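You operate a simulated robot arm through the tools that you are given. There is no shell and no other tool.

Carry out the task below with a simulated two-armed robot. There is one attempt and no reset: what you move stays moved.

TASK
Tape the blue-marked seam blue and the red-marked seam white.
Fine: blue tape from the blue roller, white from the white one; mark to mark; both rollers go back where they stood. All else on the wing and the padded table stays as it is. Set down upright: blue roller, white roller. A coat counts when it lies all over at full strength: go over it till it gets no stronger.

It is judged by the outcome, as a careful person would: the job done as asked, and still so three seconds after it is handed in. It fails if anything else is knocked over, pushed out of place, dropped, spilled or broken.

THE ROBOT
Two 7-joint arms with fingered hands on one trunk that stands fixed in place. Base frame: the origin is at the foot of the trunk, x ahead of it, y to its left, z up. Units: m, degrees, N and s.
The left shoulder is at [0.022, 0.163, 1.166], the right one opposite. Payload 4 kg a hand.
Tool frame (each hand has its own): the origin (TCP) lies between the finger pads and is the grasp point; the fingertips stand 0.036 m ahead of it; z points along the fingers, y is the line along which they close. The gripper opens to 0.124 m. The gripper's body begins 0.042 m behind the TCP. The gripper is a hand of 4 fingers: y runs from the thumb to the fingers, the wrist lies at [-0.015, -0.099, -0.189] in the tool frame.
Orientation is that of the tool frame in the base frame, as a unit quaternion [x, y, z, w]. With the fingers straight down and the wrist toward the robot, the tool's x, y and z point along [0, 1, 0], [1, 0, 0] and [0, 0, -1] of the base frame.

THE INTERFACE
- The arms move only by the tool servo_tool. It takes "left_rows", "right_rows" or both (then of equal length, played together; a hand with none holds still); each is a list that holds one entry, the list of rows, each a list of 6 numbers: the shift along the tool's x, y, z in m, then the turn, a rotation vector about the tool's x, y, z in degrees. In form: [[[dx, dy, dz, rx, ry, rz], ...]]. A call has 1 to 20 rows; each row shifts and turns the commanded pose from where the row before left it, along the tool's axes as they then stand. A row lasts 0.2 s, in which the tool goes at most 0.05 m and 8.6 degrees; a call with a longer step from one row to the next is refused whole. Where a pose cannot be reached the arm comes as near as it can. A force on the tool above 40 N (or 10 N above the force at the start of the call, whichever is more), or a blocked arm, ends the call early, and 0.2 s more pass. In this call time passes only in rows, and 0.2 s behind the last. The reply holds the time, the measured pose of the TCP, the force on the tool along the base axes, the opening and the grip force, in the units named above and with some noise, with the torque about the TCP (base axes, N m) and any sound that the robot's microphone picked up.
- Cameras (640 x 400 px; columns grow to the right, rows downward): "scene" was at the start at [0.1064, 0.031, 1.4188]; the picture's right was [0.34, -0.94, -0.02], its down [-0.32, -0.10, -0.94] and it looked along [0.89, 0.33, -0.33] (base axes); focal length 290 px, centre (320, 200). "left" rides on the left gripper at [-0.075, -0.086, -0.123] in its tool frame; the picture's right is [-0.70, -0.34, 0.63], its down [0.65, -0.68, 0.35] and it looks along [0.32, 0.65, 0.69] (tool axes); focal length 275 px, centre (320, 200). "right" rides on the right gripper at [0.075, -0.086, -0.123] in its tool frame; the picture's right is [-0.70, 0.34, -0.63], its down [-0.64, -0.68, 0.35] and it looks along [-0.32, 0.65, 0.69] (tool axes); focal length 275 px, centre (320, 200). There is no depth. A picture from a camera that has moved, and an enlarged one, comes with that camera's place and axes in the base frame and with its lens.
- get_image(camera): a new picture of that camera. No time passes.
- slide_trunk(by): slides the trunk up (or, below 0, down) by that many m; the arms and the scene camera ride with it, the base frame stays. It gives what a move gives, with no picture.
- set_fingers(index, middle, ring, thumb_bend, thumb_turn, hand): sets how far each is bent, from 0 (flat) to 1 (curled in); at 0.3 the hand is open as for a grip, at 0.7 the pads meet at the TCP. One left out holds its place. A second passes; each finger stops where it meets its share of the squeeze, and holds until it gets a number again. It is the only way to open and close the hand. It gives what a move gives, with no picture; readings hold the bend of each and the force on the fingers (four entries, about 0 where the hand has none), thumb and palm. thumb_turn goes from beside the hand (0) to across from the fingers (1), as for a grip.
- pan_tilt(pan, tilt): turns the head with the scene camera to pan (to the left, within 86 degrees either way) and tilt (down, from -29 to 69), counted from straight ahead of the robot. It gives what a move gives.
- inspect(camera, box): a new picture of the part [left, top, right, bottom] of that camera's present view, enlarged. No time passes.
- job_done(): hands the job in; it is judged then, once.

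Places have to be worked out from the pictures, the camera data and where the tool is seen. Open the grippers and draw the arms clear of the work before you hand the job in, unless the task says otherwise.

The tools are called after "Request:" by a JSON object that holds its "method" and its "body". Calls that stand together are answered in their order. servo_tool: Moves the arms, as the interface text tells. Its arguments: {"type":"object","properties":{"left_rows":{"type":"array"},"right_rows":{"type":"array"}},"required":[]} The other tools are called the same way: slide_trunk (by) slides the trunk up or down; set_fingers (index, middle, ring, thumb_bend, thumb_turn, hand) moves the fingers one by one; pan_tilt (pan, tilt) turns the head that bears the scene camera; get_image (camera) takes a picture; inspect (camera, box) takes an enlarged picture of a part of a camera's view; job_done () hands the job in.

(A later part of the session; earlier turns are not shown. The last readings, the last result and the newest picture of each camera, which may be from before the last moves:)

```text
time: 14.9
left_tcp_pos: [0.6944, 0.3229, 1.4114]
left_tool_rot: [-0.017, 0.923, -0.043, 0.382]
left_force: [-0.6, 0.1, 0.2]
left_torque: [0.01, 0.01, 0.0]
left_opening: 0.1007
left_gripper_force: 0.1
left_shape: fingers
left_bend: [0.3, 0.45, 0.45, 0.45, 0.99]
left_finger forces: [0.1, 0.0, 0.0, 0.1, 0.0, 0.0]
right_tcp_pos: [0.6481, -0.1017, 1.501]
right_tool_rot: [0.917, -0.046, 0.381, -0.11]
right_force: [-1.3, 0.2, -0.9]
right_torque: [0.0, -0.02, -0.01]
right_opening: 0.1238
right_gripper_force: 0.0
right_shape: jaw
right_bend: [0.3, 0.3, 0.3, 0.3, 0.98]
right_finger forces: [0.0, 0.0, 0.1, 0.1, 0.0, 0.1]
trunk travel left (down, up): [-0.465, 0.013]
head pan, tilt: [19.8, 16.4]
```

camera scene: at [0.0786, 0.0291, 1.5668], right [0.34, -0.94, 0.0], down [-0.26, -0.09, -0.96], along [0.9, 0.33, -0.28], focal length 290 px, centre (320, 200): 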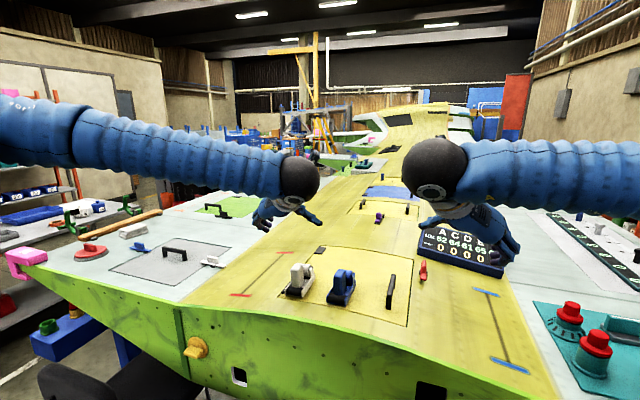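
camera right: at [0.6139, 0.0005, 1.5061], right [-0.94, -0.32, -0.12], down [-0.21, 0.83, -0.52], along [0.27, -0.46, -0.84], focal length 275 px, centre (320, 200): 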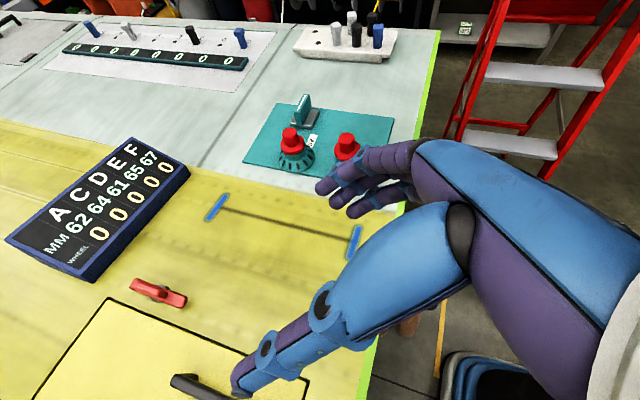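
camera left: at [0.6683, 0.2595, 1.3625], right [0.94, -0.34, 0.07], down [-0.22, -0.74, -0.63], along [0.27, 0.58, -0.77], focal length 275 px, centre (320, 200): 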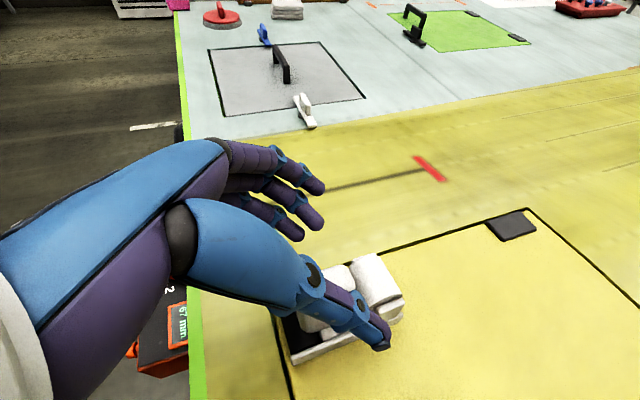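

Both hands are clear above; I lower the trunk by 0.15, which carries the left TCP to about z 1.26 over the white roller.

Request:
{"method": "slide_trunk", "body": {"by": -0.15}}

Request:
{"method": "get_image", "body": {"camera": "scene"}}

Request:
{"method": "get_image", "body": {"camera": "left"}}

```text
time: 16.6
left_tcp_pos: [0.6954, 0.3223, 1.2607]
left_tool_rot: [-0.017, 0.923, -0.045, 0.382]
left_force: [-0.1, 1.1, -0.5]
left_torque: [-0.02, 0.01, -0.02]
left_opening: 0.1008
left_gripper_force: 0.1
left_shape: fingers
left_bend: [0.3, 0.45, 0.45, 0.45, 0.99]
left_finger forces: [0.0, 0.1, 0.0, 0.0, 0.0, 0.0]
right_tcp_pos: [0.6488, -0.1008, 1.3519]
right_tool_rot: [0.917, -0.045, 0.38, -0.108]
right_force: [0.5, -0.4, -0.9]
right_torque: [-0.02, -0.01, 0.0]
right_opening: 0.1235
right_gripper_force: 0.1
right_shape: jaw
right_bend: [0.3, 0.3, 0.3, 0.3, 0.98]
right_finger forces: [0.0, 0.0, 0.0, 0.0, 0.0, 0.0]
trunk travel left (down, up): [-0.315, 0.163]
head pan, tilt: [19.8, 16.4]
```

```text
taken
camera scene: at [0.1095, 0.0308, 1.408], right [0.34, -0.94, -0.02], down [-0.33, -0.1, -0.94], along [0.88, 0.33, -0.34], focal length 290 px, centre (320, 200)
```

scene: 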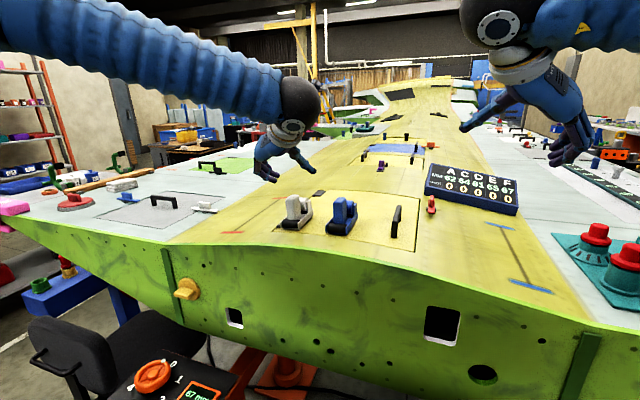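

```text
taken
camera left: at [0.6608, 0.2496, 1.4104], right [0.94, -0.33, 0.08], down [-0.21, -0.74, -0.63], along [0.27, 0.58, -0.77], focal length 275 px, centre (320, 200)
```

left: 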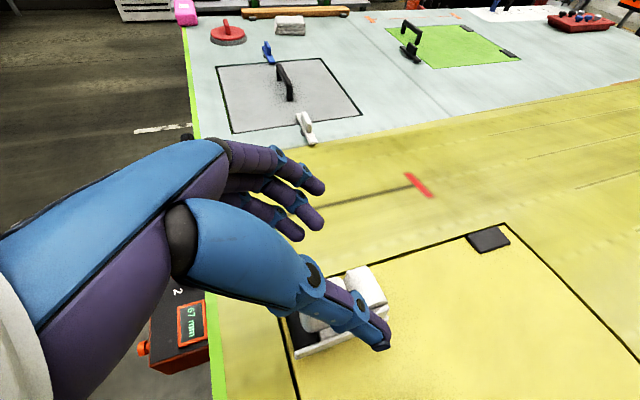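

The hand is at (0.695, 0.322, 1.261) over the white handle. I lower it to about z 1.20 and check the straddle.

Request:
{"method": "servo_tool", "body": {"left_rows": [[[0.0139, 0.0014, 0.0143, 0, 0, 0], [0.0139, 0.0014, 0.0143, 0, 0, 0], [0.0139, 0.0014, 0.0143, 0, 0, 0]]]}}

Request:
{"method": "inspect", "body": {"camera": "left", "box": [240, 160, 440, 380]}}

Request:
{"method": "inspect", "body": {"camera": "scene", "box": [230, 140, 370, 250]}}

```text
time: 17.4
left_tcp_pos: [0.6975, 0.3208, 1.2]
left_tool_rot: [-0.017, 0.923, -0.044, 0.383]
left_force: [0.6, 0.4, 0.0]
left_torque: [-0.02, -0.02, -0.02]
left_opening: 0.1006
left_gripper_force: 0.1
left_shape: fingers
left_bend: [0.3, 0.45, 0.45, 0.45, 0.99]
left_finger forces: [0.0, 0.0, 0.0, 0.0, 0.0, 0.0]
right_tcp_pos: [0.651, -0.0986, 1.3507]
right_tool_rot: [0.918, -0.045, 0.379, -0.109]
right_force: [0.6, -0.1, -0.3]
right_torque: [-0.01, 0.0, 0.03]
right_opening: 0.1237
right_gripper_force: 0.0
right_shape: jaw
right_bend: [0.3, 0.3, 0.3, 0.3, 0.98]
right_finger forces: [0.1, 0.0, 0.0, 0.0, 0.0, 0.0]
trunk travel left (down, up): [-0.315, 0.163]
head pan, tilt: [19.8, 16.4]
```

```text
1.82 times, centred on (340, 270) of left
camera zoom: at [0.6634, 0.2496, 1.3493], right [0.94, -0.33, 0.08], down [-0.21, -0.75, -0.63], along [0.27, 0.58, -0.77], focal length 500 px, centre (284, 73)
```

zoom: 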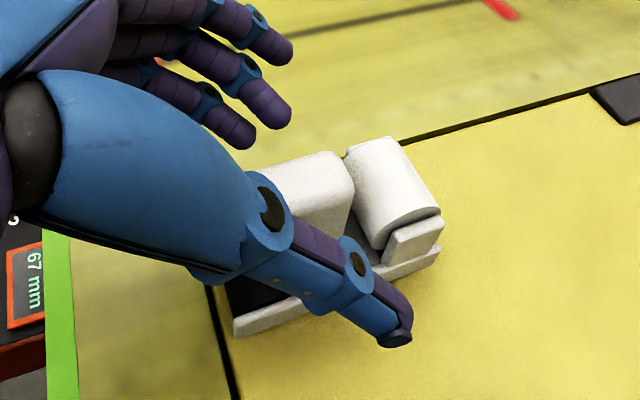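

```text
3.64 times, centred on (300, 195) of scene
camera zoom: at [0.1109, 0.0317, 1.4076], right [0.34, -0.94, -0.02], down [-0.33, -0.1, -0.94], along [0.88, 0.33, -0.34], focal length 1053 px, centre (393, 218)
```

zoom: 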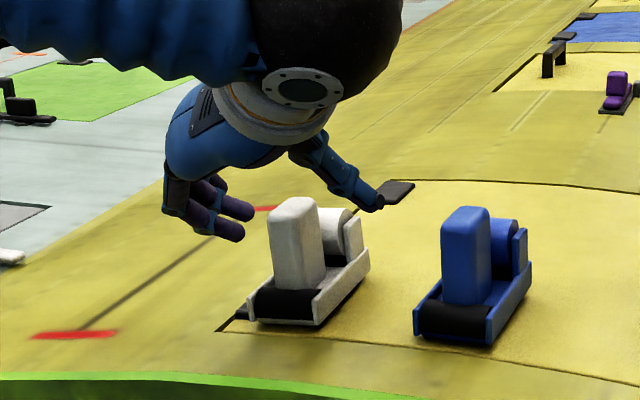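

The fingers straddle the handle nicely with room at the spool. I lower to the grip height (TCP about (0.693, 0.321, 1.180)) with fingertips kept in front of the spool bracket.

Request:
{"method": "servo_tool", "body": {"left_rows": [[[0.0088, 0.00095, 0.0053, 0, 0, 0], [0.0088, 0.00095, 0.0053, 0, 0, 0]]]}}

Request:
{"method": "inspect", "body": {"camera": "left", "box": [240, 160, 440, 380]}}

Request:
{"method": "inspect", "body": {"camera": "scene", "box": [250, 160, 350, 240]}}

```text
time: 18.0
left_tcp_pos: [0.6921, 0.3202, 1.1821]
left_tool_rot: [-0.018, 0.923, -0.045, 0.382]
left_force: [-0.9, 0.4, 0.0]
left_torque: [-0.01, 0.02, 0.04]
left_opening: 0.1007
left_gripper_force: 0.1
left_shape: fingers
left_bend: [0.3, 0.45, 0.45, 0.45, 0.99]
left_finger forces: [0.0, 0.1, 0.1, 0.0, 0.1, 0.0]
right_tcp_pos: [0.6502, -0.0995, 1.3501]
right_tool_rot: [0.918, -0.045, 0.38, -0.109]
right_force: [-0.8, 0.6, -0.2]
right_torque: [-0.02, -0.02, -0.01]
right_opening: 0.1237
right_gripper_force: 0.1
right_shape: jaw
right_bend: [0.3, 0.3, 0.3, 0.3, 0.98]
right_finger forces: [0.1, 0.1, 0.1, 0.0, 0.0, 0.0]
trunk travel left (down, up): [-0.315, 0.163]
head pan, tilt: [19.8, 16.4]
```

```text
1.82 times, centred on (340, 270) of left
camera zoom: at [0.6576, 0.2487, 1.3301], right [0.94, -0.33, 0.08], down [-0.21, -0.75, -0.63], along [0.27, 0.58, -0.77], focal length 500 px, centre (284, 73)
```

zoom: 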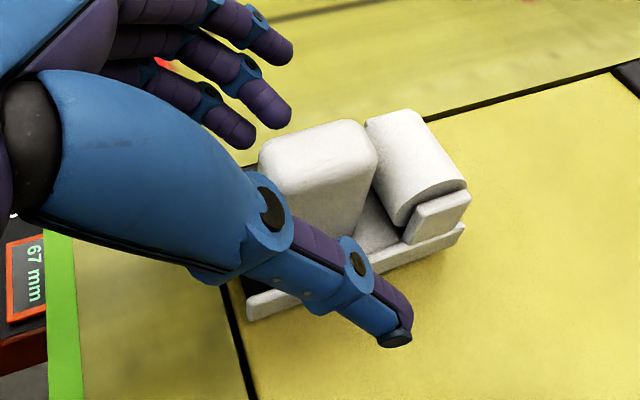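

```text
5.00 times, centred on (300, 200) of scene
camera zoom: at [0.11, 0.0309, 1.4078], right [0.34, -0.94, -0.02], down [-0.33, -0.1, -0.94], along [0.88, 0.33, -0.34], focal length 1448 px, centre (420, 200)
```

zoom: 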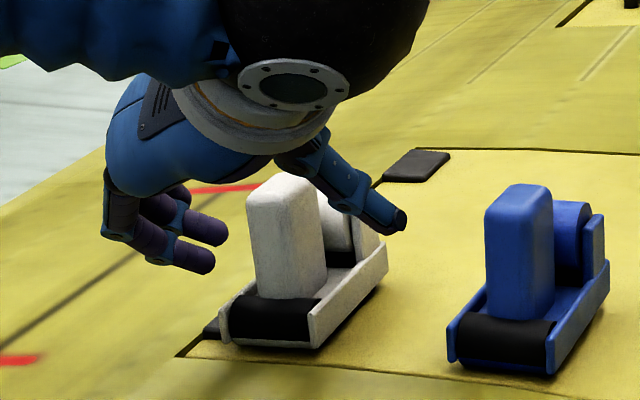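

The fingertip tips measure at about x 0.71, 6 cm above the wing, so there is room to seat deeper. I go in another ~1 cm along the fingers, then start closing gently.

Request:
{"method": "servo_tool", "body": {"left_rows": [[[0.0029, 0.0014, 0.0105, 0, 0, 0]]]}}

Request:
{"method": "set_fingers", "body": {"hand": "left", "middle": 0.57, "ring": 0.57, "thumb_bend": 0.57}}

Request:
{"method": "inspect", "body": {"camera": "left", "box": [240, 160, 440, 380]}}

Request:
{"method": "inspect", "body": {"camera": "scene", "box": [250, 160, 350, 240]}}

```text
time: 18.4
left_tcp_pos: [0.6985, 0.3207, 1.1714]
left_tool_rot: [-0.017, 0.923, -0.044, 0.381]
left_force: [-0.1, -0.4, 0.6]
left_torque: [-0.04, 0.01, 0.01]
left_opening: 0.1008
left_gripper_force: 0.0
left_shape: fingers
left_bend: [0.3, 0.45, 0.45, 0.45, 0.99]
left_finger forces: [0.0, 0.0, 0.0, 0.0, 0.1, 0.0]
right_tcp_pos: [0.651, -0.0991, 1.3494]
right_tool_rot: [0.918, -0.046, 0.379, -0.109]
right_force: [0.8, 0.2, -0.7]
right_torque: [-0.02, 0.01, -0.05]
right_opening: 0.1236
right_gripper_force: 0.1
right_shape: jaw
right_bend: [0.3, 0.3, 0.3, 0.3, 0.98]
right_finger forces: [0.0, 0.0, 0.0, 0.0, 0.0, 0.0]
trunk travel left (down, up): [-0.315, 0.163]
head pan, tilt: [19.8, 16.4]
```

```text
time: 19.4
left_tcp_pos: [0.6981, 0.3217, 1.1729]
left_tool_rot: [-0.017, 0.923, -0.044, 0.382]
left_force: [-0.8, 0.6, -0.6]
left_torque: [0.0, -0.01, -0.01]
left_opening: 0.0838
left_gripper_force: 0.0
left_shape: fingers
left_bend: [0.3, 0.56, 0.56, 0.56, 1.0]
left_finger forces: [0.0, 0.1, 0.1, 0.1, 0.0, 0.0]
right_tcp_pos: [0.6487, -0.1005, 1.3512]
right_tool_rot: [0.917, -0.045, 0.381, -0.109]
right_force: [-0.5, 0.1, -0.2]
right_torque: [-0.01, 0.0, -0.02]
right_opening: 0.1234
right_gripper_force: 0.0
right_shape: jaw
right_bend: [0.3, 0.3, 0.3, 0.3, 0.98]
right_finger forces: [0.0, 0.0, 0.0, 0.1, 0.1, 0.0]
trunk travel left (down, up): [-0.315, 0.163]
head pan, tilt: [19.8, 16.4]
```

```text
1.82 times, centred on (340, 270) of left
camera zoom: at [0.6629, 0.2489, 1.3206], right [0.94, -0.33, 0.08], down [-0.21, -0.74, -0.63], along [0.27, 0.58, -0.77], focal length 500 px, centre (284, 73)
```

zoom: 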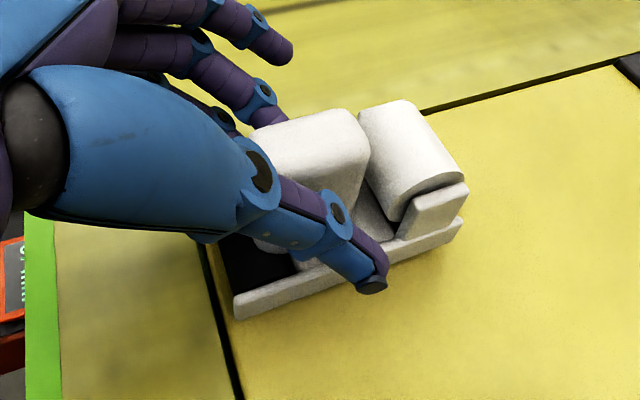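

```text
5.00 times, centred on (300, 200) of scene
camera zoom: at [0.1101, 0.031, 1.4078], right [0.34, -0.94, -0.02], down [-0.33, -0.1, -0.94], along [0.88, 0.33, -0.34], focal length 1448 px, centre (420, 200)
```

zoom: 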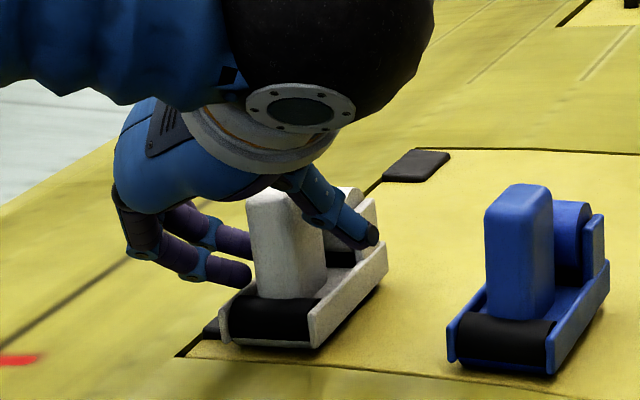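

The fingers are close to both sides of the handle with no contact yet. I close further to grip.

Request:
{"method": "set_fingers", "body": {"hand": "left", "middle": 0.72, "ring": 0.72, "thumb_bend": 0.72}}

Request:
{"method": "inspect", "body": {"camera": "left", "box": [240, 160, 440, 380]}}

Request:
{"method": "inspect", "body": {"camera": "scene", "box": [250, 160, 350, 240]}}

```text
time: 20.4
left_tcp_pos: [0.6965, 0.3206, 1.1732]
left_tool_rot: [-0.018, 0.922, -0.044, 0.383]
left_force: [-0.7, 2.5, 11.0]
left_torque: [0.12, -0.19, 0.04]
left_opening: 0.0655
left_gripper_force: 21.4
left_shape: fingers
left_bend: [0.3, 0.63, 0.68, 0.69, 0.97]
left_finger forces: [0.0, 13.2, 5.5, 0.0, 24.0, 0.0]
right_tcp_pos: [0.6494, -0.1005, 1.3516]
right_tool_rot: [0.917, -0.045, 0.38, -0.109]
right_force: [0.6, -0.2, -0.6]
right_torque: [0.02, 0.01, 0.01]
right_opening: 0.1239
right_gripper_force: 0.0
right_shape: jaw
right_bend: [0.3, 0.3, 0.3, 0.3, 0.98]
right_finger forces: [0.1, 0.0, 0.0, 0.1, 0.0, 0.1]
trunk travel left (down, up): [-0.315, 0.163]
head pan, tilt: [19.8, 16.4]
```

```text
1.82 times, centred on (340, 270) of left
camera zoom: at [0.6619, 0.2487, 1.3217], right [0.94, -0.33, 0.08], down [-0.21, -0.74, -0.63], along [0.27, 0.58, -0.77], focal length 500 px, centre (284, 73)
```

zoom: 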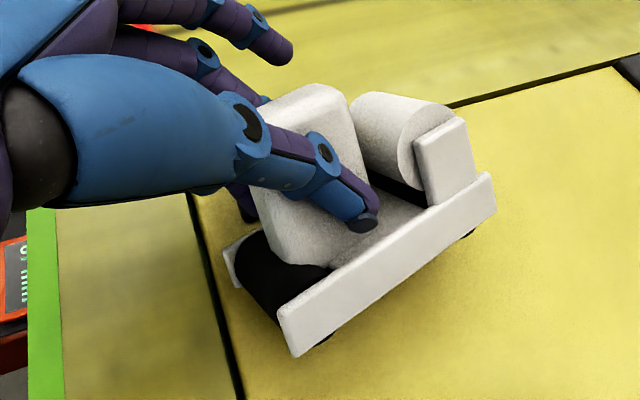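

```text
5.00 times, centred on (300, 200) of scene
camera zoom: at [0.109, 0.0309, 1.408], right [0.34, -0.94, -0.02], down [-0.33, -0.1, -0.94], along [0.88, 0.33, -0.34], focal length 1448 px, centre (420, 200)
```

zoom: 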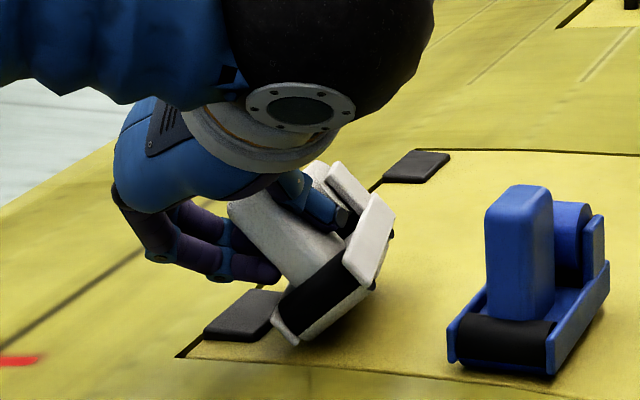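

The low ring finger against the high thumb rolled the white roller over about 30° sideways; nothing was moved off. I'll take the ring finger away first so that it can settle back, and watch.

Request:
{"method": "set_fingers", "body": {"hand": "left", "ring": 0.5}}

Request:
{"method": "inspect", "body": {"camera": "left", "box": [240, 160, 440, 380]}}

Request:
{"method": "inspect", "body": {"camera": "scene", "box": [250, 160, 350, 240]}}

```text
time: 21.4
left_tcp_pos: [0.6963, 0.3209, 1.1735]
left_tool_rot: [-0.018, 0.923, -0.044, 0.382]
left_force: [-0.1, 1.0, 12.9]
left_torque: [0.06, -0.1, 0.06]
left_opening: 0.0647
left_gripper_force: 18.2
left_shape: fingers
left_bend: [0.3, 0.63, 0.5, 0.69, 0.97]
left_finger forces: [0.0, 14.5, 0.0, 0.1, 21.3, 0.0]
right_tcp_pos: [0.6487, -0.0995, 1.352]
right_tool_rot: [0.917, -0.045, 0.38, -0.109]
right_force: [0.1, 0.7, -0.1]
right_torque: [0.02, -0.03, -0.02]
right_opening: 0.1237
right_gripper_force: 0.0
right_shape: jaw
right_bend: [0.3, 0.3, 0.3, 0.3, 0.98]
right_finger forces: [0.0, 0.0, 0.0, 0.0, 0.0, 0.0]
trunk travel left (down, up): [-0.315, 0.163]
head pan, tilt: [19.8, 16.4]
```

```text
1.82 times, centred on (340, 270) of left
camera zoom: at [0.6618, 0.2486, 1.3215], right [0.94, -0.33, 0.08], down [-0.21, -0.74, -0.63], along [0.27, 0.58, -0.77], focal length 500 px, centre (284, 73)
```

zoom: 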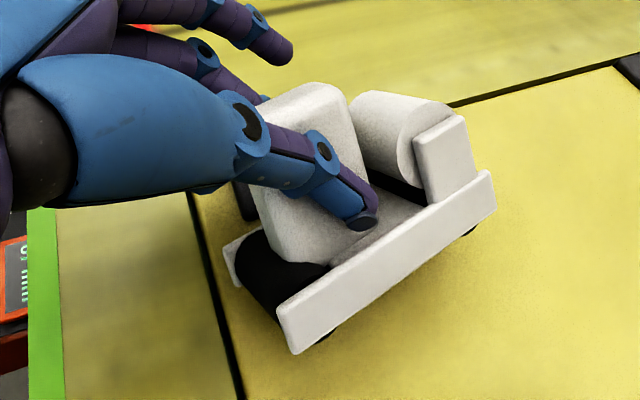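

```text
5.00 times, centred on (300, 200) of scene
camera zoom: at [0.1089, 0.0307, 1.408], right [0.34, -0.94, -0.02], down [-0.33, -0.1, -0.94], along [0.88, 0.33, -0.34], focal length 1448 px, centre (420, 200)
```

zoom: 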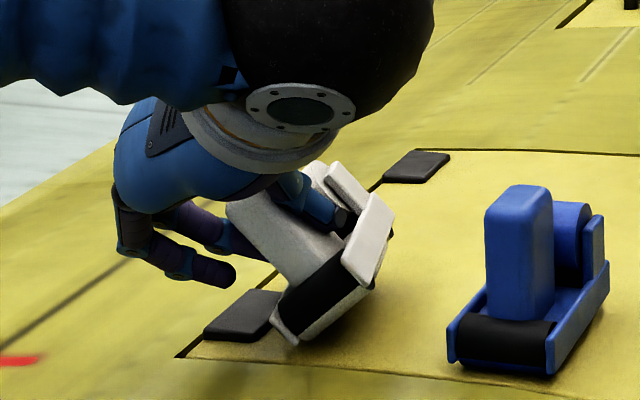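

Even with thumb and middle only it stays tilted, so the finger contact lies lower than the thumb contact. The hold is firm (14–21 N), so I lift 2 cm and see how it hangs.

Request:
{"method": "servo_tool", "body": {"left_rows": [[[-0.00704, -0.00094, -0.00704, 0, 0, 0], [-0.00704, -0.00094, -0.00704, 0, 0, 0]]]}}

Request:
{"method": "inspect", "body": {"camera": "left", "box": [240, 160, 440, 380]}}

Request:
{"method": "inspect", "body": {"camera": "scene", "box": [250, 140, 350, 240]}}

```text
time: 22.0
left_tcp_pos: [0.6974, 0.3208, 1.1912]
left_tool_rot: [-0.018, 0.923, -0.045, 0.382]
left_force: [-0.3, 0.0, -1.6]
left_torque: [0.05, 0.07, 0.0]
left_opening: 0.066
left_gripper_force: 14.7
left_shape: fingers
left_bend: [0.3, 0.63, 0.5, 0.69, 1.0]
left_finger forces: [0.0, 15.4, 0.0, 0.0, 14.3, 0.0]
right_tcp_pos: [0.6507, -0.1006, 1.3519]
right_tool_rot: [0.918, -0.045, 0.38, -0.108]
right_force: [-0.3, -0.5, -0.1]
right_torque: [0.0, -0.04, 0.01]
right_opening: 0.1236
right_gripper_force: 0.0
right_shape: jaw
right_bend: [0.3, 0.3, 0.3, 0.3, 0.98]
right_finger forces: [0.0, 0.0, 0.0, 0.1, 0.0, 0.0]
trunk travel left (down, up): [-0.315, 0.163]
head pan, tilt: [19.8, 16.4]
```

```text
1.82 times, centred on (340, 270) of left
camera zoom: at [0.6622, 0.2482, 1.3404], right [0.94, -0.33, 0.08], down [-0.21, -0.74, -0.63], along [0.27, 0.58, -0.77], focal length 500 px, centre (284, 73)
```

zoom: 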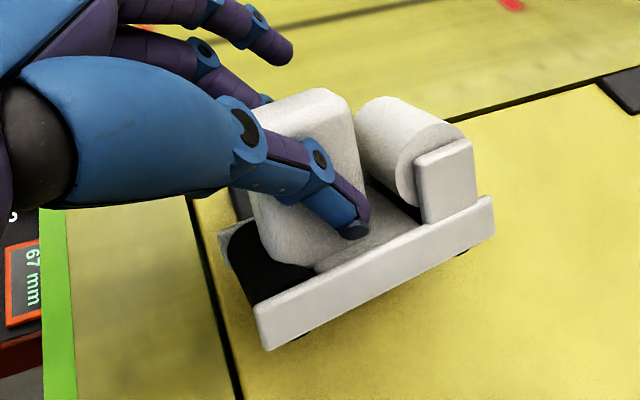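

```text
4.00 times, centred on (300, 190) of scene
camera zoom: at [0.1093, 0.0307, 1.4079], right [0.34, -0.94, -0.02], down [-0.33, -0.1, -0.94], along [0.88, 0.33, -0.34], focal length 1158 px, centre (400, 240)
```

zoom: 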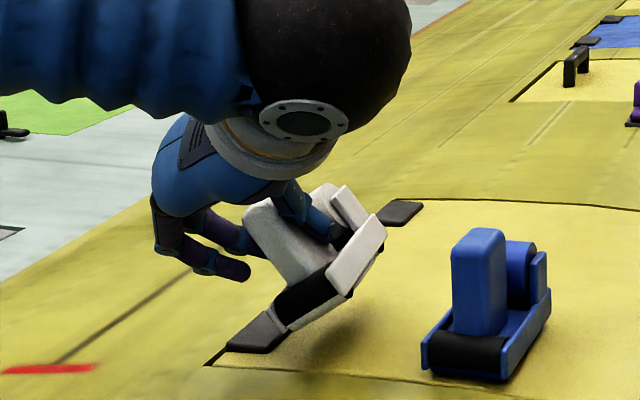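

It lifts fine (about 1.5 N) and hangs rolled ~35° in the grip. From the finger geometry the thumb opposes index+middle, so I'll set it back and regrasp; first lift a bit and roll the hand so the roller comes upright.

Request:
{"method": "servo_tool", "body": {"left_rows": [[[-0.01055, -0.0014, -0.01055, 0, 0, 0], [-0.01055, -0.0014, -0.01055, 0, 0, 0], [0, 0, 0, -5.3, 0, 5.3], [0, 0, 0, -5.3, 0, 5.3], [0, 0, 0, -5.3, 0, 5.3], [0, 0, 0, -5.3, 0, 5.3]]]}}

Request:
{"method": "inspect", "body": {"camera": "left", "box": [240, 160, 440, 380]}}

Request:
{"method": "inspect", "body": {"camera": "scene", "box": [250, 140, 350, 240]}}

```text
time: 23.4
left_tcp_pos: [0.6975, 0.321, 1.2212]
left_tool_rot: [0.082, 0.903, 0.197, 0.373]
left_force: [-0.7, -0.4, -1.7]
left_torque: [-0.05, 0.07, 0.0]
left_opening: 0.0663
left_gripper_force: 14.4
left_shape: fingers
left_bend: [0.3, 0.63, 0.5, 0.69, 1.0]
left_finger forces: [0.0, 14.5, 0.0, 0.1, 14.4, 0.1]
right_tcp_pos: [0.6503, -0.1, 1.3514]
right_tool_rot: [0.917, -0.045, 0.381, -0.108]
right_force: [-0.6, -0.5, -0.1]
right_torque: [-0.02, 0.01, 0.0]
right_opening: 0.1236
right_gripper_force: 0.0
right_shape: jaw
right_bend: [0.3, 0.3, 0.3, 0.3, 0.98]
right_finger forces: [0.0, 0.0, 0.0, 0.0, 0.0, 0.0]
trunk travel left (down, up): [-0.315, 0.163]
head pan, tilt: [19.8, 16.4]
```

```text
1.82 times, centred on (340, 270) of left
camera zoom: at [0.6629, 0.1843, 1.3139], right [0.94, -0.33, -0.1], down [-0.21, -0.33, -0.92], along [0.27, 0.89, -0.38], focal length 500 px, centre (284, 73)
```

zoom: 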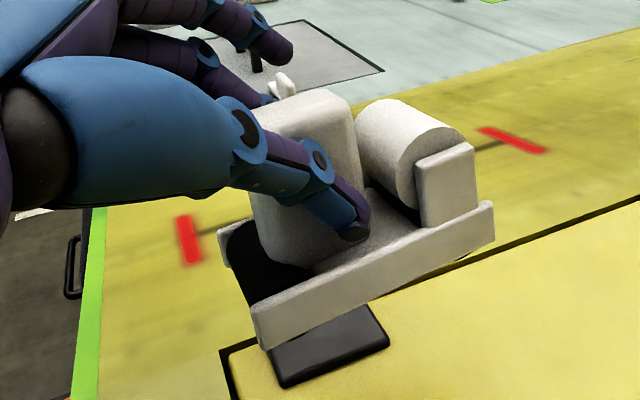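

```text
4.00 times, centred on (300, 190) of scene
camera zoom: at [0.1104, 0.0304, 1.4078], right [0.34, -0.94, -0.02], down [-0.33, -0.1, -0.94], along [0.88, 0.33, -0.34], focal length 1158 px, centre (400, 240)
```

zoom: 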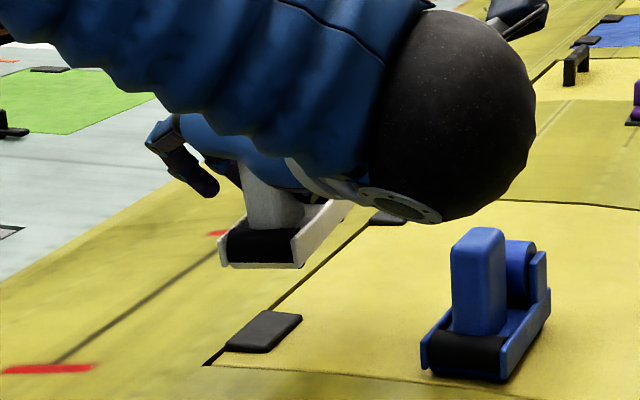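

The roller now hangs about upright, its drum roughly 6 cm below the TCP. I roll 5° more and lower it most of the way back to its place.

Request:
{"method": "servo_tool", "body": {"left_rows": [[[0, 0, 0, -3.5, 0, 3.5], [0.0083, -0.0097, 0.0083, 0, 0, 0], [0.0083, -0.0097, 0.0083, 0, 0, 0], [0.0083, -0.0097, 0.0083, 0, 0, 0]]]}}

Request:
{"method": "inspect", "body": {"camera": "left", "box": [240, 160, 440, 380]}}

Request:
{"method": "inspect", "body": {"camera": "scene", "box": [250, 140, 350, 240]}}

```text
time: 24.4
left_tcp_pos: [0.6985, 0.3124, 1.1756]
left_tool_rot: [0.097, 0.894, 0.235, 0.37]
left_force: [-0.3, -0.8, -1.5]
left_torque: [-0.06, 0.09, 0.01]
left_opening: 0.0663
left_gripper_force: 14.3
left_shape: fingers
left_bend: [0.3, 0.63, 0.5, 0.69, 1.0]
left_finger forces: [0.0, 14.5, 0.0, 0.0, 14.4, 0.0]
right_tcp_pos: [0.6498, -0.0991, 1.3501]
right_tool_rot: [0.918, -0.044, 0.38, -0.108]
right_force: [0.5, 0.2, 0.2]
right_torque: [0.0, -0.02, -0.01]
right_opening: 0.1238
right_gripper_force: 0.0
right_shape: jaw
right_bend: [0.3, 0.3, 0.3, 0.3, 0.98]
right_finger forces: [0.0, 0.0, 0.0, 0.0, 0.1, 0.0]
trunk travel left (down, up): [-0.315, 0.163]
head pan, tilt: [19.8, 16.4]
```

```text
1.82 times, centred on (340, 270) of left
camera zoom: at [0.6631, 0.1697, 1.2574], right [0.94, -0.32, -0.13], down [-0.21, -0.25, -0.94], along [0.27, 0.92, -0.3], focal length 500 px, centre (284, 73)
```

zoom: 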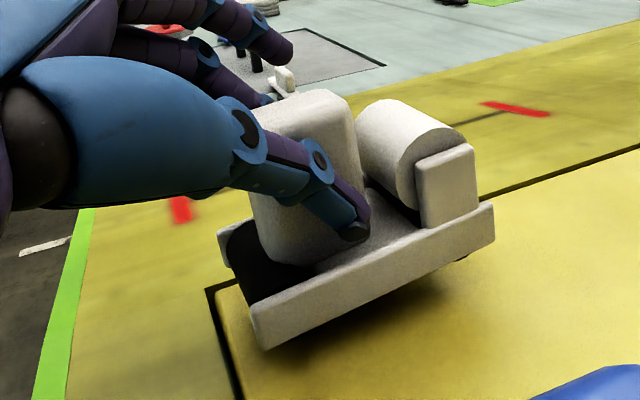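

```text
4.00 times, centred on (300, 190) of scene
camera zoom: at [0.1108, 0.031, 1.4077], right [0.34, -0.94, -0.02], down [-0.33, -0.1, -0.94], along [0.88, 0.33, -0.34], focal length 1158 px, centre (400, 240)
```

zoom: 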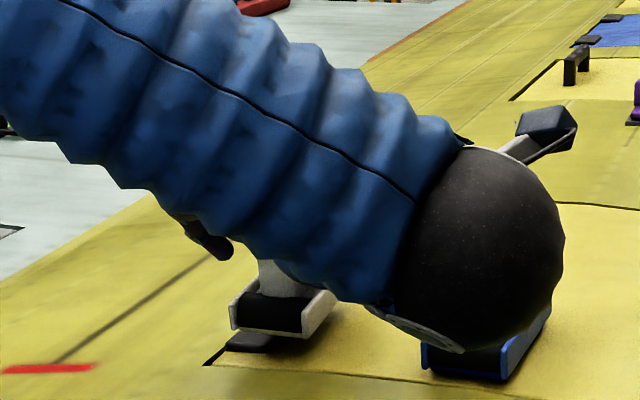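

The roller hovers about a centimetre above the panel in its old spot. I lower in small steps until it touches.

Request:
{"method": "servo_tool", "body": {"left_rows": [[[0.0031, -0.0025, 0.0031, 0, 0, 0], [0.0031, -0.0025, 0.0031, 0, 0, 0]]]}}

Request:
{"method": "inspect", "body": {"camera": "left", "box": [240, 160, 440, 380]}}

```text
time: 25.0
left_tcp_pos: [0.6971, 0.3124, 1.1668]
left_tool_rot: [0.099, 0.893, 0.235, 0.371]
left_force: [0.2, 0.4, -3.0]
left_torque: [-0.06, 0.11, 0.01]
left_opening: 0.0664
left_gripper_force: 14.9
left_shape: fingers
left_bend: [0.3, 0.63, 0.5, 0.69, 1.0]
left_finger forces: [0.1, 14.4, 0.0, 0.1, 14.4, 0.0]
right_tcp_pos: [0.6503, -0.1, 1.3525]
right_tool_rot: [0.917, -0.046, 0.38, -0.109]
right_force: [0.3, 0.0, 0.3]
right_torque: [0.01, 0.01, -0.02]
right_opening: 0.1238
right_gripper_force: 0.1
right_shape: jaw
right_bend: [0.3, 0.3, 0.3, 0.3, 0.98]
right_finger forces: [0.1, 0.0, 0.1, 0.1, 0.0, 0.1]
trunk travel left (down, up): [-0.315, 0.163]
head pan, tilt: [19.8, 16.4]
```

```text
1.82 times, centred on (340, 270) of left
camera zoom: at [0.6624, 0.1697, 1.2478], right [0.94, -0.32, -0.13], down [-0.21, -0.25, -0.94], along [0.27, 0.92, -0.3], focal length 500 px, centre (284, 73)
```

zoom: 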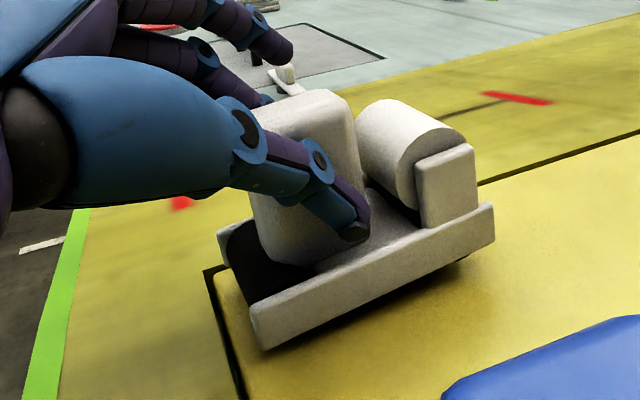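

Still no contact (force just its weight). I continue down in small steps.

Request:
{"method": "servo_tool", "body": {"left_rows": [[[0.0018, -0.0015, 0.0018, 0, 0, 0], [0.0018, -0.0015, 0.0018, 0, 0, 0]]]}}

Request:
{"method": "inspect", "body": {"camera": "left", "box": [240, 160, 440, 380]}}

```text
time: 25.6
left_tcp_pos: [0.6968, 0.3123, 1.1618]
left_tool_rot: [0.099, 0.893, 0.235, 0.372]
left_force: [1.3, 2.4, 4.0]
left_torque: [0.01, -0.05, -0.03]
left_opening: 0.0657
left_gripper_force: 14.0
left_shape: fingers
left_bend: [0.3, 0.63, 0.5, 0.69, 1.0]
left_finger forces: [0.0, 14.7, 0.0, 0.1, 13.3, 0.1]
right_tcp_pos: [0.6493, -0.0997, 1.3507]
right_tool_rot: [0.917, -0.045, 0.38, -0.108]
right_force: [0.1, 0.1, -0.2]
right_torque: [-0.03, 0.04, 0.0]
right_opening: 0.1237
right_gripper_force: 0.1
right_shape: jaw
right_bend: [0.3, 0.3, 0.3, 0.3, 0.98]
right_finger forces: [0.1, 0.0, 0.0, 0.1, 0.0, 0.0]
trunk travel left (down, up): [-0.315, 0.163]
head pan, tilt: [19.8, 16.4]
```

```text
1.82 times, centred on (340, 270) of left
camera zoom: at [0.662, 0.1696, 1.2424], right [0.94, -0.32, -0.13], down [-0.21, -0.25, -0.95], along [0.27, 0.92, -0.3], focal length 500 px, centre (284, 73)
```

zoom: 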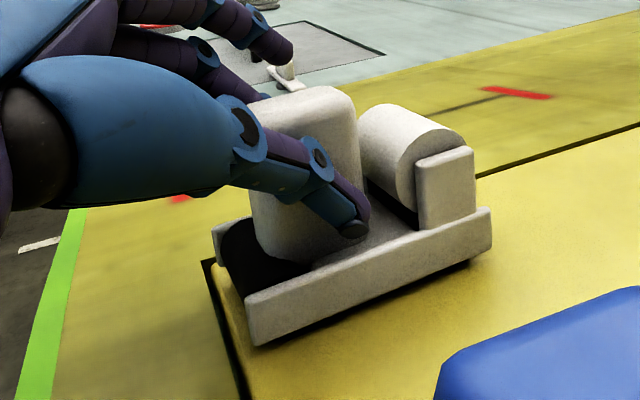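

Contact made (+4 N). I release by opening thumb and middle finger back to the pre-shape.

Request:
{"method": "set_fingers", "body": {"hand": "left", "middle": 0.5, "thumb_bend": 0.5, "ring": 0.3}}

Request:
{"method": "inspect", "body": {"camera": "left", "box": [240, 160, 440, 380]}}

Request:
{"method": "get_image", "body": {"camera": "scene"}}

```text
time: 26.6
left_tcp_pos: [0.6972, 0.313, 1.1615]
left_tool_rot: [0.099, 0.893, 0.235, 0.371]
left_force: [-0.5, -0.3, 1.0]
left_torque: [-0.02, -0.02, 0.01]
left_opening: 0.0933
left_gripper_force: 0.0
left_shape: fingers
left_bend: [0.3, 0.5, 0.3, 0.5, 1.0]
left_finger forces: [0.0, 0.1, 0.0, 0.0, 0.0, 0.1]
right_tcp_pos: [0.6499, -0.0999, 1.3513]
right_tool_rot: [0.917, -0.045, 0.38, -0.109]
right_force: [-0.3, 0.2, -0.6]
right_torque: [-0.05, -0.02, -0.01]
right_opening: 0.1235
right_gripper_force: 0.0
right_shape: jaw
right_bend: [0.3, 0.3, 0.3, 0.3, 0.98]
right_finger forces: [0.0, 0.1, 0.0, 0.0, 0.0, 0.1]
trunk travel left (down, up): [-0.315, 0.163]
head pan, tilt: [19.8, 16.4]
```

```text
1.82 times, centred on (340, 270) of left
camera zoom: at [0.6622, 0.1696, 1.2418], right [0.94, -0.32, -0.13], down [-0.21, -0.25, -0.95], along [0.27, 0.92, -0.3], focal length 500 px, centre (284, 73)
```

zoom: 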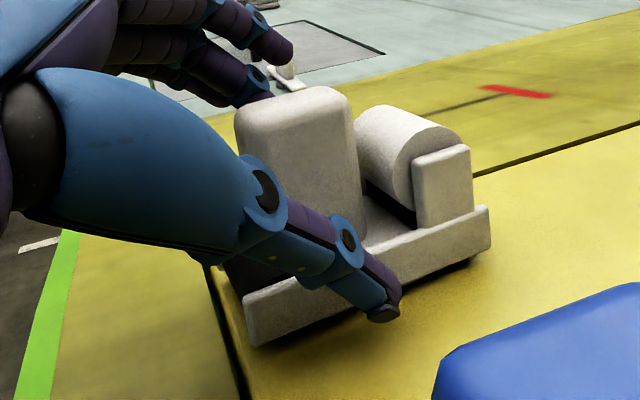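

```text
taken
camera scene: at [0.1098, 0.0309, 1.4079], right [0.34, -0.94, -0.02], down [-0.33, -0.1, -0.94], along [0.88, 0.33, -0.34], focal length 290 px, centre (320, 200)
```

scene: 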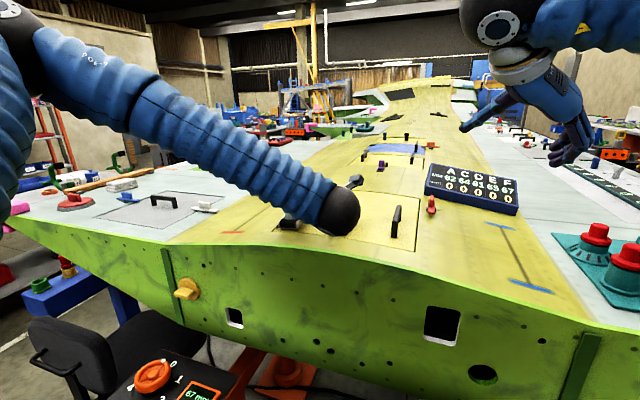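

Released, standing upright. I raise the hand straight up clear of the handle and roll it back to the slope-aligned attitude.

Request:
{"method": "servo_tool", "body": {"left_rows": [[[-0.0123, 0.0099, -0.0123, 0, 0, 0], [-0.0123, 0.0099, -0.0123, 0, 0, 0], [-0.0123, 0.0099, -0.0123, 0, 0, 0], [-0.0123, 0.0099, -0.0123, 0, 0, 0], [-0.0123, 0.0099, -0.0123, 0, 0, 0], [0, 0, 0, 4.95, 0, -4.95], [0, 0, 0, 4.95, 0, -4.95], [0, 0, 0, 4.95, 0, -4.95], [0, 0, 0, 4.95, 0, -4.95], [0, 0, 0, 4.95, 0, -4.95]]]}}

Request:
{"method": "get_image", "body": {"camera": "left"}}

Request:
{"method": "inspect", "body": {"camera": "scene", "box": [230, 140, 370, 250]}}

```text
time: 28.8
left_tcp_pos: [0.696, 0.3132, 1.2604]
left_tool_rot: [-0.018, 0.923, -0.046, 0.383]
left_force: [0.1, -0.4, 0.6]
left_torque: [-0.01, 0.02, -0.02]
left_opening: 0.093
left_gripper_force: 0.1
left_shape: fingers
left_bend: [0.3, 0.5, 0.3, 0.5, 1.0]
left_finger forces: [0.1, 0.0, 0.1, 0.1, 0.1, 0.0]
right_tcp_pos: [0.6491, -0.0991, 1.3511]
right_tool_rot: [0.917, -0.046, 0.38, -0.109]
right_force: [-0.6, 0.2, -0.5]
right_torque: [0.02, 0.0, -0.01]
right_opening: 0.1237
right_gripper_force: 0.1
right_shape: jaw
right_bend: [0.3, 0.3, 0.3, 0.3, 0.98]
right_finger forces: [0.0, 0.0, 0.0, 0.0, 0.0, 0.0]
trunk travel left (down, up): [-0.315, 0.163]
head pan, tilt: [19.8, 16.4]
```

```text
taken
camera left: at [0.6621, 0.2415, 1.4099], right [0.94, -0.33, 0.08], down [-0.21, -0.75, -0.63], along [0.27, 0.58, -0.77], focal length 275 px, centre (320, 200)
```

left: 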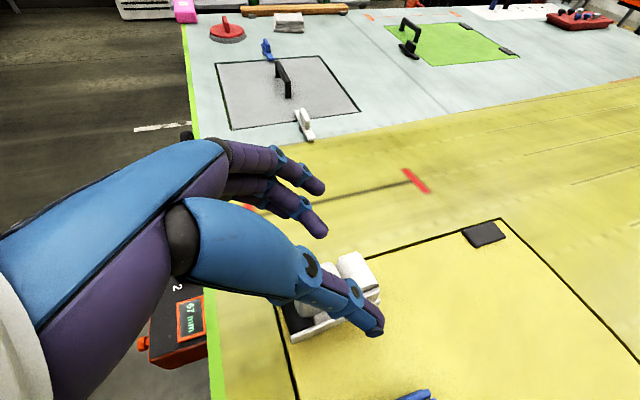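

```text
3.64 times, centred on (300, 195) of scene
camera zoom: at [0.1094, 0.0313, 1.4079], right [0.34, -0.94, -0.02], down [-0.33, -0.1, -0.94], along [0.88, 0.32, -0.34], focal length 1053 px, centre (393, 218)
```

zoom: 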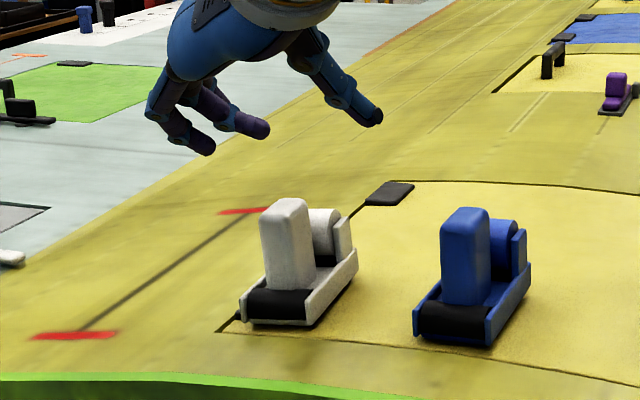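

The white roller stands upright about 7 mm left of its original spot (to be corrected at the end). In free air I close thumb, index and middle to the grip width to see where the contact points really lie.

Request:
{"method": "set_fingers", "body": {"hand": "left", "index": 0.62, "middle": 0.62, "ring": 0.62, "thumb_bend": 0.62}}

Request:
{"method": "inspect", "body": {"camera": "left", "box": [220, 140, 420, 360]}}

Request:
{"method": "inspect", "body": {"camera": "scene", "box": [250, 130, 330, 190]}}

```text
time: 29.8
left_tcp_pos: [0.6977, 0.3132, 1.2608]
left_tool_rot: [-0.018, 0.923, -0.045, 0.381]
left_force: [-0.5, -0.3, 0.9]
left_torque: [0.02, -0.01, -0.01]
left_opening: 0.0253
left_gripper_force: 0.0
left_shape: fingers
left_bend: [0.62, 0.62, 0.62, 0.62, 1.0]
left_finger forces: [0.0, 0.0, 0.0, 0.0, 0.0, 0.0]
right_tcp_pos: [0.6489, -0.1012, 1.3514]
right_tool_rot: [0.917, -0.046, 0.38, -0.109]
right_force: [-0.8, 0.2, -1.0]
right_torque: [-0.01, -0.02, -0.01]
right_opening: 0.1237
right_gripper_force: 0.1
right_shape: jaw
right_bend: [0.3, 0.3, 0.3, 0.3, 0.98]
right_finger forces: [0.0, 0.1, 0.1, 0.0, 0.0, 0.0]
trunk travel left (down, up): [-0.315, 0.163]
head pan, tilt: [19.8, 16.4]
```

```text
1.82 times, centred on (320, 250) of left
camera zoom: at [0.6624, 0.2412, 1.4094], right [0.94, -0.33, 0.08], down [-0.21, -0.75, -0.63], along [0.27, 0.58, -0.77], focal length 500 px, centre (320, 109)
```

zoom: 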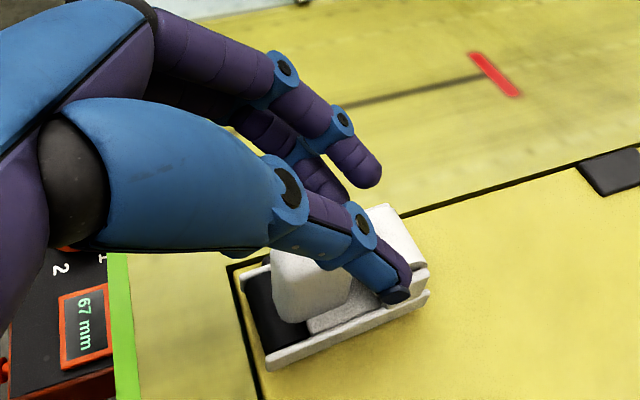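

```text
6.67 times, centred on (290, 160) of scene
camera zoom: at [0.1098, 0.031, 1.4079], right [0.34, -0.94, -0.02], down [-0.33, -0.1, -0.94], along [0.88, 0.33, -0.34], focal length 1931 px, centre (520, 467)
```

zoom: 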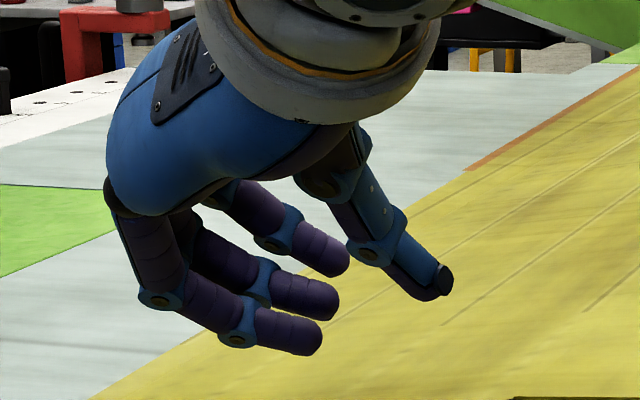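

The fingertips meet about 33 mm ahead of the TCP, with the thumb opposite the gap between index and middle; so index+middle+thumb is the balanced grip. I reopen and measure the white roller's present pose.

Request:
{"method": "set_fingers", "body": {"hand": "left", "index": 0.47, "middle": 0.47, "ring": 0.25, "thumb_bend": 0.47}}

Request:
{"method": "inspect", "body": {"camera": "scene", "box": [270, 185, 370, 245]}}

Request:
{"method": "inspect", "body": {"camera": "left", "box": [240, 220, 400, 360]}}

```text
time: 30.8
left_tcp_pos: [0.6967, 0.3126, 1.2612]
left_tool_rot: [-0.017, 0.923, -0.044, 0.382]
left_force: [0.3, -0.6, -0.1]
left_torque: [-0.04, -0.02, 0.02]
left_opening: 0.0712
left_gripper_force: 0.1
left_shape: fingers
left_bend: [0.47, 0.47, 0.25, 0.47, 1.0]
left_finger forces: [0.0, 0.0, 0.0, 0.0, 0.0, 0.0]
right_tcp_pos: [0.649, -0.1002, 1.3518]
right_tool_rot: [0.918, -0.045, 0.379, -0.11]
right_force: [-0.2, 0.7, -1.0]
right_torque: [-0.02, 0.01, -0.02]
right_opening: 0.1239
right_gripper_force: 0.0
right_shape: jaw
right_bend: [0.3, 0.3, 0.3, 0.3, 0.98]
right_finger forces: [0.0, 0.0, 0.0, 0.1, 0.0, 0.0]
trunk travel left (down, up): [-0.315, 0.163]
head pan, tilt: [19.8, 16.4]
```

```text
6.40 times, centred on (320, 215) of scene
camera zoom: at [0.1099, 0.0309, 1.4079], right [0.34, -0.94, -0.02], down [-0.33, -0.1, -0.94], along [0.88, 0.33, -0.34], focal length 1854 px, centre (320, 104)
```

zoom: 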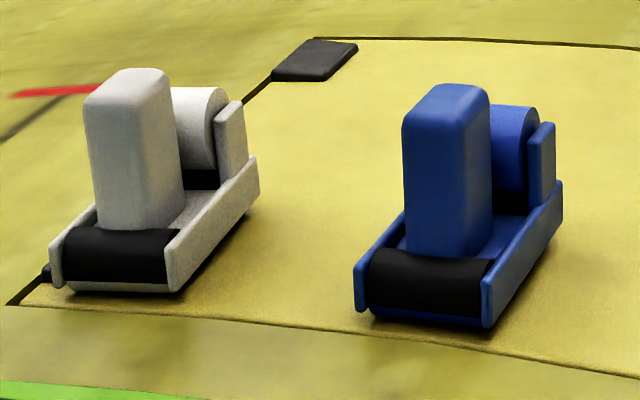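

```text
2.86 times, centred on (320, 290) of left
camera zoom: at [0.6625, 0.2411, 1.4094], right [0.94, -0.33, 0.08], down [-0.21, -0.75, -0.63], along [0.27, 0.58, -0.77], focal length 786 px, centre (320, -57)
```

zoom: 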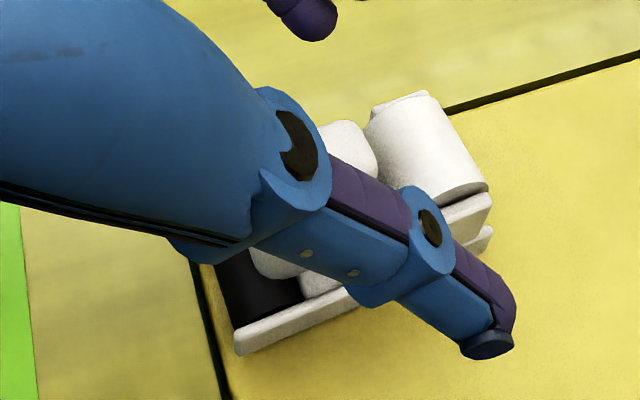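

Relative to the blue roller the white handle is now at about (0.700, 0.330), yawed ~3° counter-clockwise. I move the left hand to just above the new grip point with a matching 3° yaw.

Request:
{"method": "servo_tool", "body": {"left_rows": [[[0.0223, 0.0102, 0.0091, 0, 0, 0], [0.0223, 0.0102, 0.0091, 0, 0, 0], [0, 0, 0, -2.2, -0.3, -2.2]]]}}

Request:
{"method": "inspect", "body": {"camera": "left", "box": [240, 160, 440, 380]}}

Request:
{"method": "inspect", "body": {"camera": "scene", "box": [250, 140, 350, 240]}}

```text
time: 31.6
left_tcp_pos: [0.6791, 0.3313, 1.2129]
left_tool_rot: [-0.043, 0.923, -0.035, 0.382]
left_force: [0.7, -0.6, -0.3]
left_torque: [0.01, 0.0, 0.02]
left_opening: 0.0709
left_gripper_force: 0.1
left_shape: fingers
left_bend: [0.47, 0.47, 0.25, 0.47, 1.0]
left_finger forces: [0.0, 0.0, 0.0, 0.0, 0.0, 0.1]
right_tcp_pos: [0.6521, -0.0979, 1.3506]
right_tool_rot: [0.918, -0.045, 0.379, -0.107]
right_force: [0.7, -0.2, -0.3]
right_torque: [-0.02, 0.03, -0.02]
right_opening: 0.1237
right_gripper_force: 0.1
right_shape: jaw
right_bend: [0.3, 0.3, 0.3, 0.3, 0.98]
right_finger forces: [0.0, 0.0, 0.0, 0.0, 0.0, 0.0]
trunk travel left (down, up): [-0.315, 0.163]
head pan, tilt: [19.8, 16.4]
```

```text
1.82 times, centred on (340, 270) of left
camera zoom: at [0.6496, 0.257, 1.3617], right [0.96, -0.28, 0.07], down [-0.17, -0.76, -0.63], along [0.23, 0.59, -0.77], focal length 500 px, centre (284, 73)
```

zoom: 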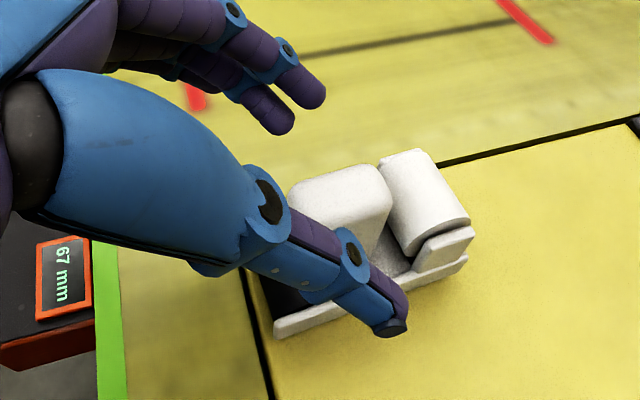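

```text
4.00 times, centred on (300, 190) of scene
camera zoom: at [0.112, 0.0325, 1.4074], right [0.34, -0.94, -0.02], down [-0.33, -0.1, -0.94], along [0.88, 0.33, -0.34], focal length 1158 px, centre (400, 240)
```

zoom: 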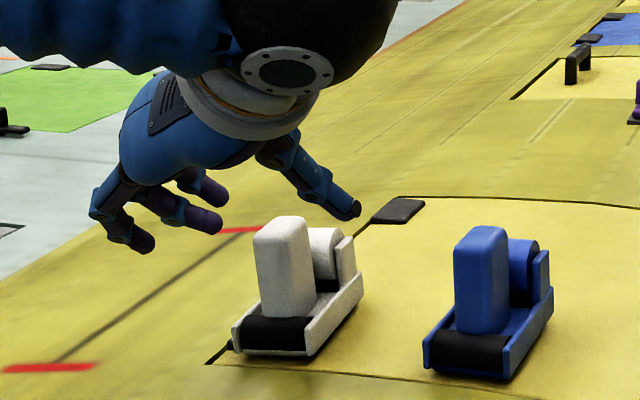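

The handle (top centre ≈ (0.703, 0.328)) is centred between thumb and fingers. I lower to the grip height with TCP about (0.6805, 0.3265, 1.182).

Request:
{"method": "servo_tool", "body": {"left_rows": [[[0.0107, -0.001, 0.0116, 0, 0, 0], [0.0107, -0.001, 0.0116, 0, 0, 0]]]}}

Request:
{"method": "inspect", "body": {"camera": "left", "box": [240, 160, 440, 380]}}

Request:
{"method": "inspect", "body": {"camera": "scene", "box": [250, 160, 350, 240]}}

```text
time: 32.2
left_tcp_pos: [0.6802, 0.325, 1.1838]
left_tool_rot: [-0.044, 0.922, -0.035, 0.383]
left_force: [0.5, -0.6, 0.2]
left_torque: [-0.01, 0.0, 0.01]
left_opening: 0.0712
left_gripper_force: 0.1
left_shape: fingers
left_bend: [0.47, 0.47, 0.25, 0.47, 1.0]
left_finger forces: [0.0, 0.0, 0.0, 0.0, 0.1, 0.1]
right_tcp_pos: [0.6506, -0.0995, 1.3512]
right_tool_rot: [0.917, -0.046, 0.38, -0.109]
right_force: [0.6, 0.2, 1.0]
right_torque: [0.01, 0.03, 0.01]
right_opening: 0.1235
right_gripper_force: 0.0
right_shape: jaw
right_bend: [0.3, 0.3, 0.3, 0.3, 0.98]
right_finger forces: [0.0, 0.0, 0.0, 0.0, 0.1, 0.0]
trunk travel left (down, up): [-0.315, 0.163]
head pan, tilt: [19.8, 16.4]
```

```text
1.82 times, centred on (340, 270) of left
camera zoom: at [0.6497, 0.2508, 1.3321], right [0.96, -0.28, 0.08], down [-0.17, -0.76, -0.63], along [0.23, 0.59, -0.77], focal length 500 px, centre (284, 73)
```

zoom: 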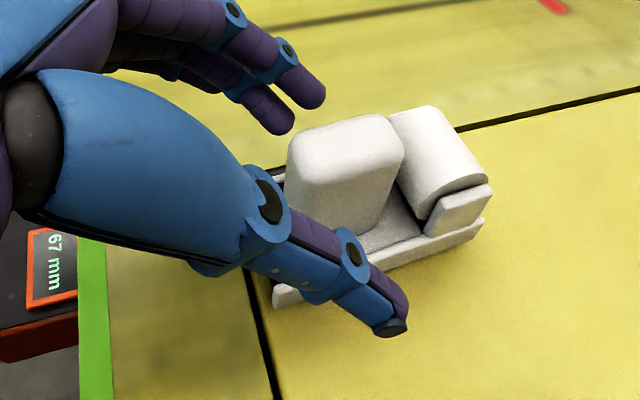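

```text
5.00 times, centred on (300, 200) of scene
camera zoom: at [0.1103, 0.0313, 1.4077], right [0.34, -0.94, -0.02], down [-0.33, -0.1, -0.94], along [0.88, 0.33, -0.34], focal length 1448 px, centre (420, 200)
```

zoom: 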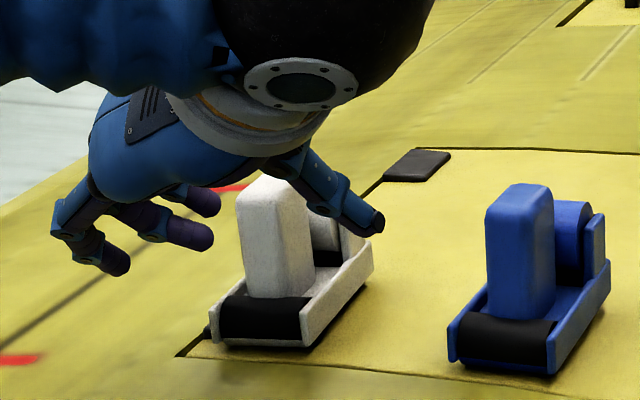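

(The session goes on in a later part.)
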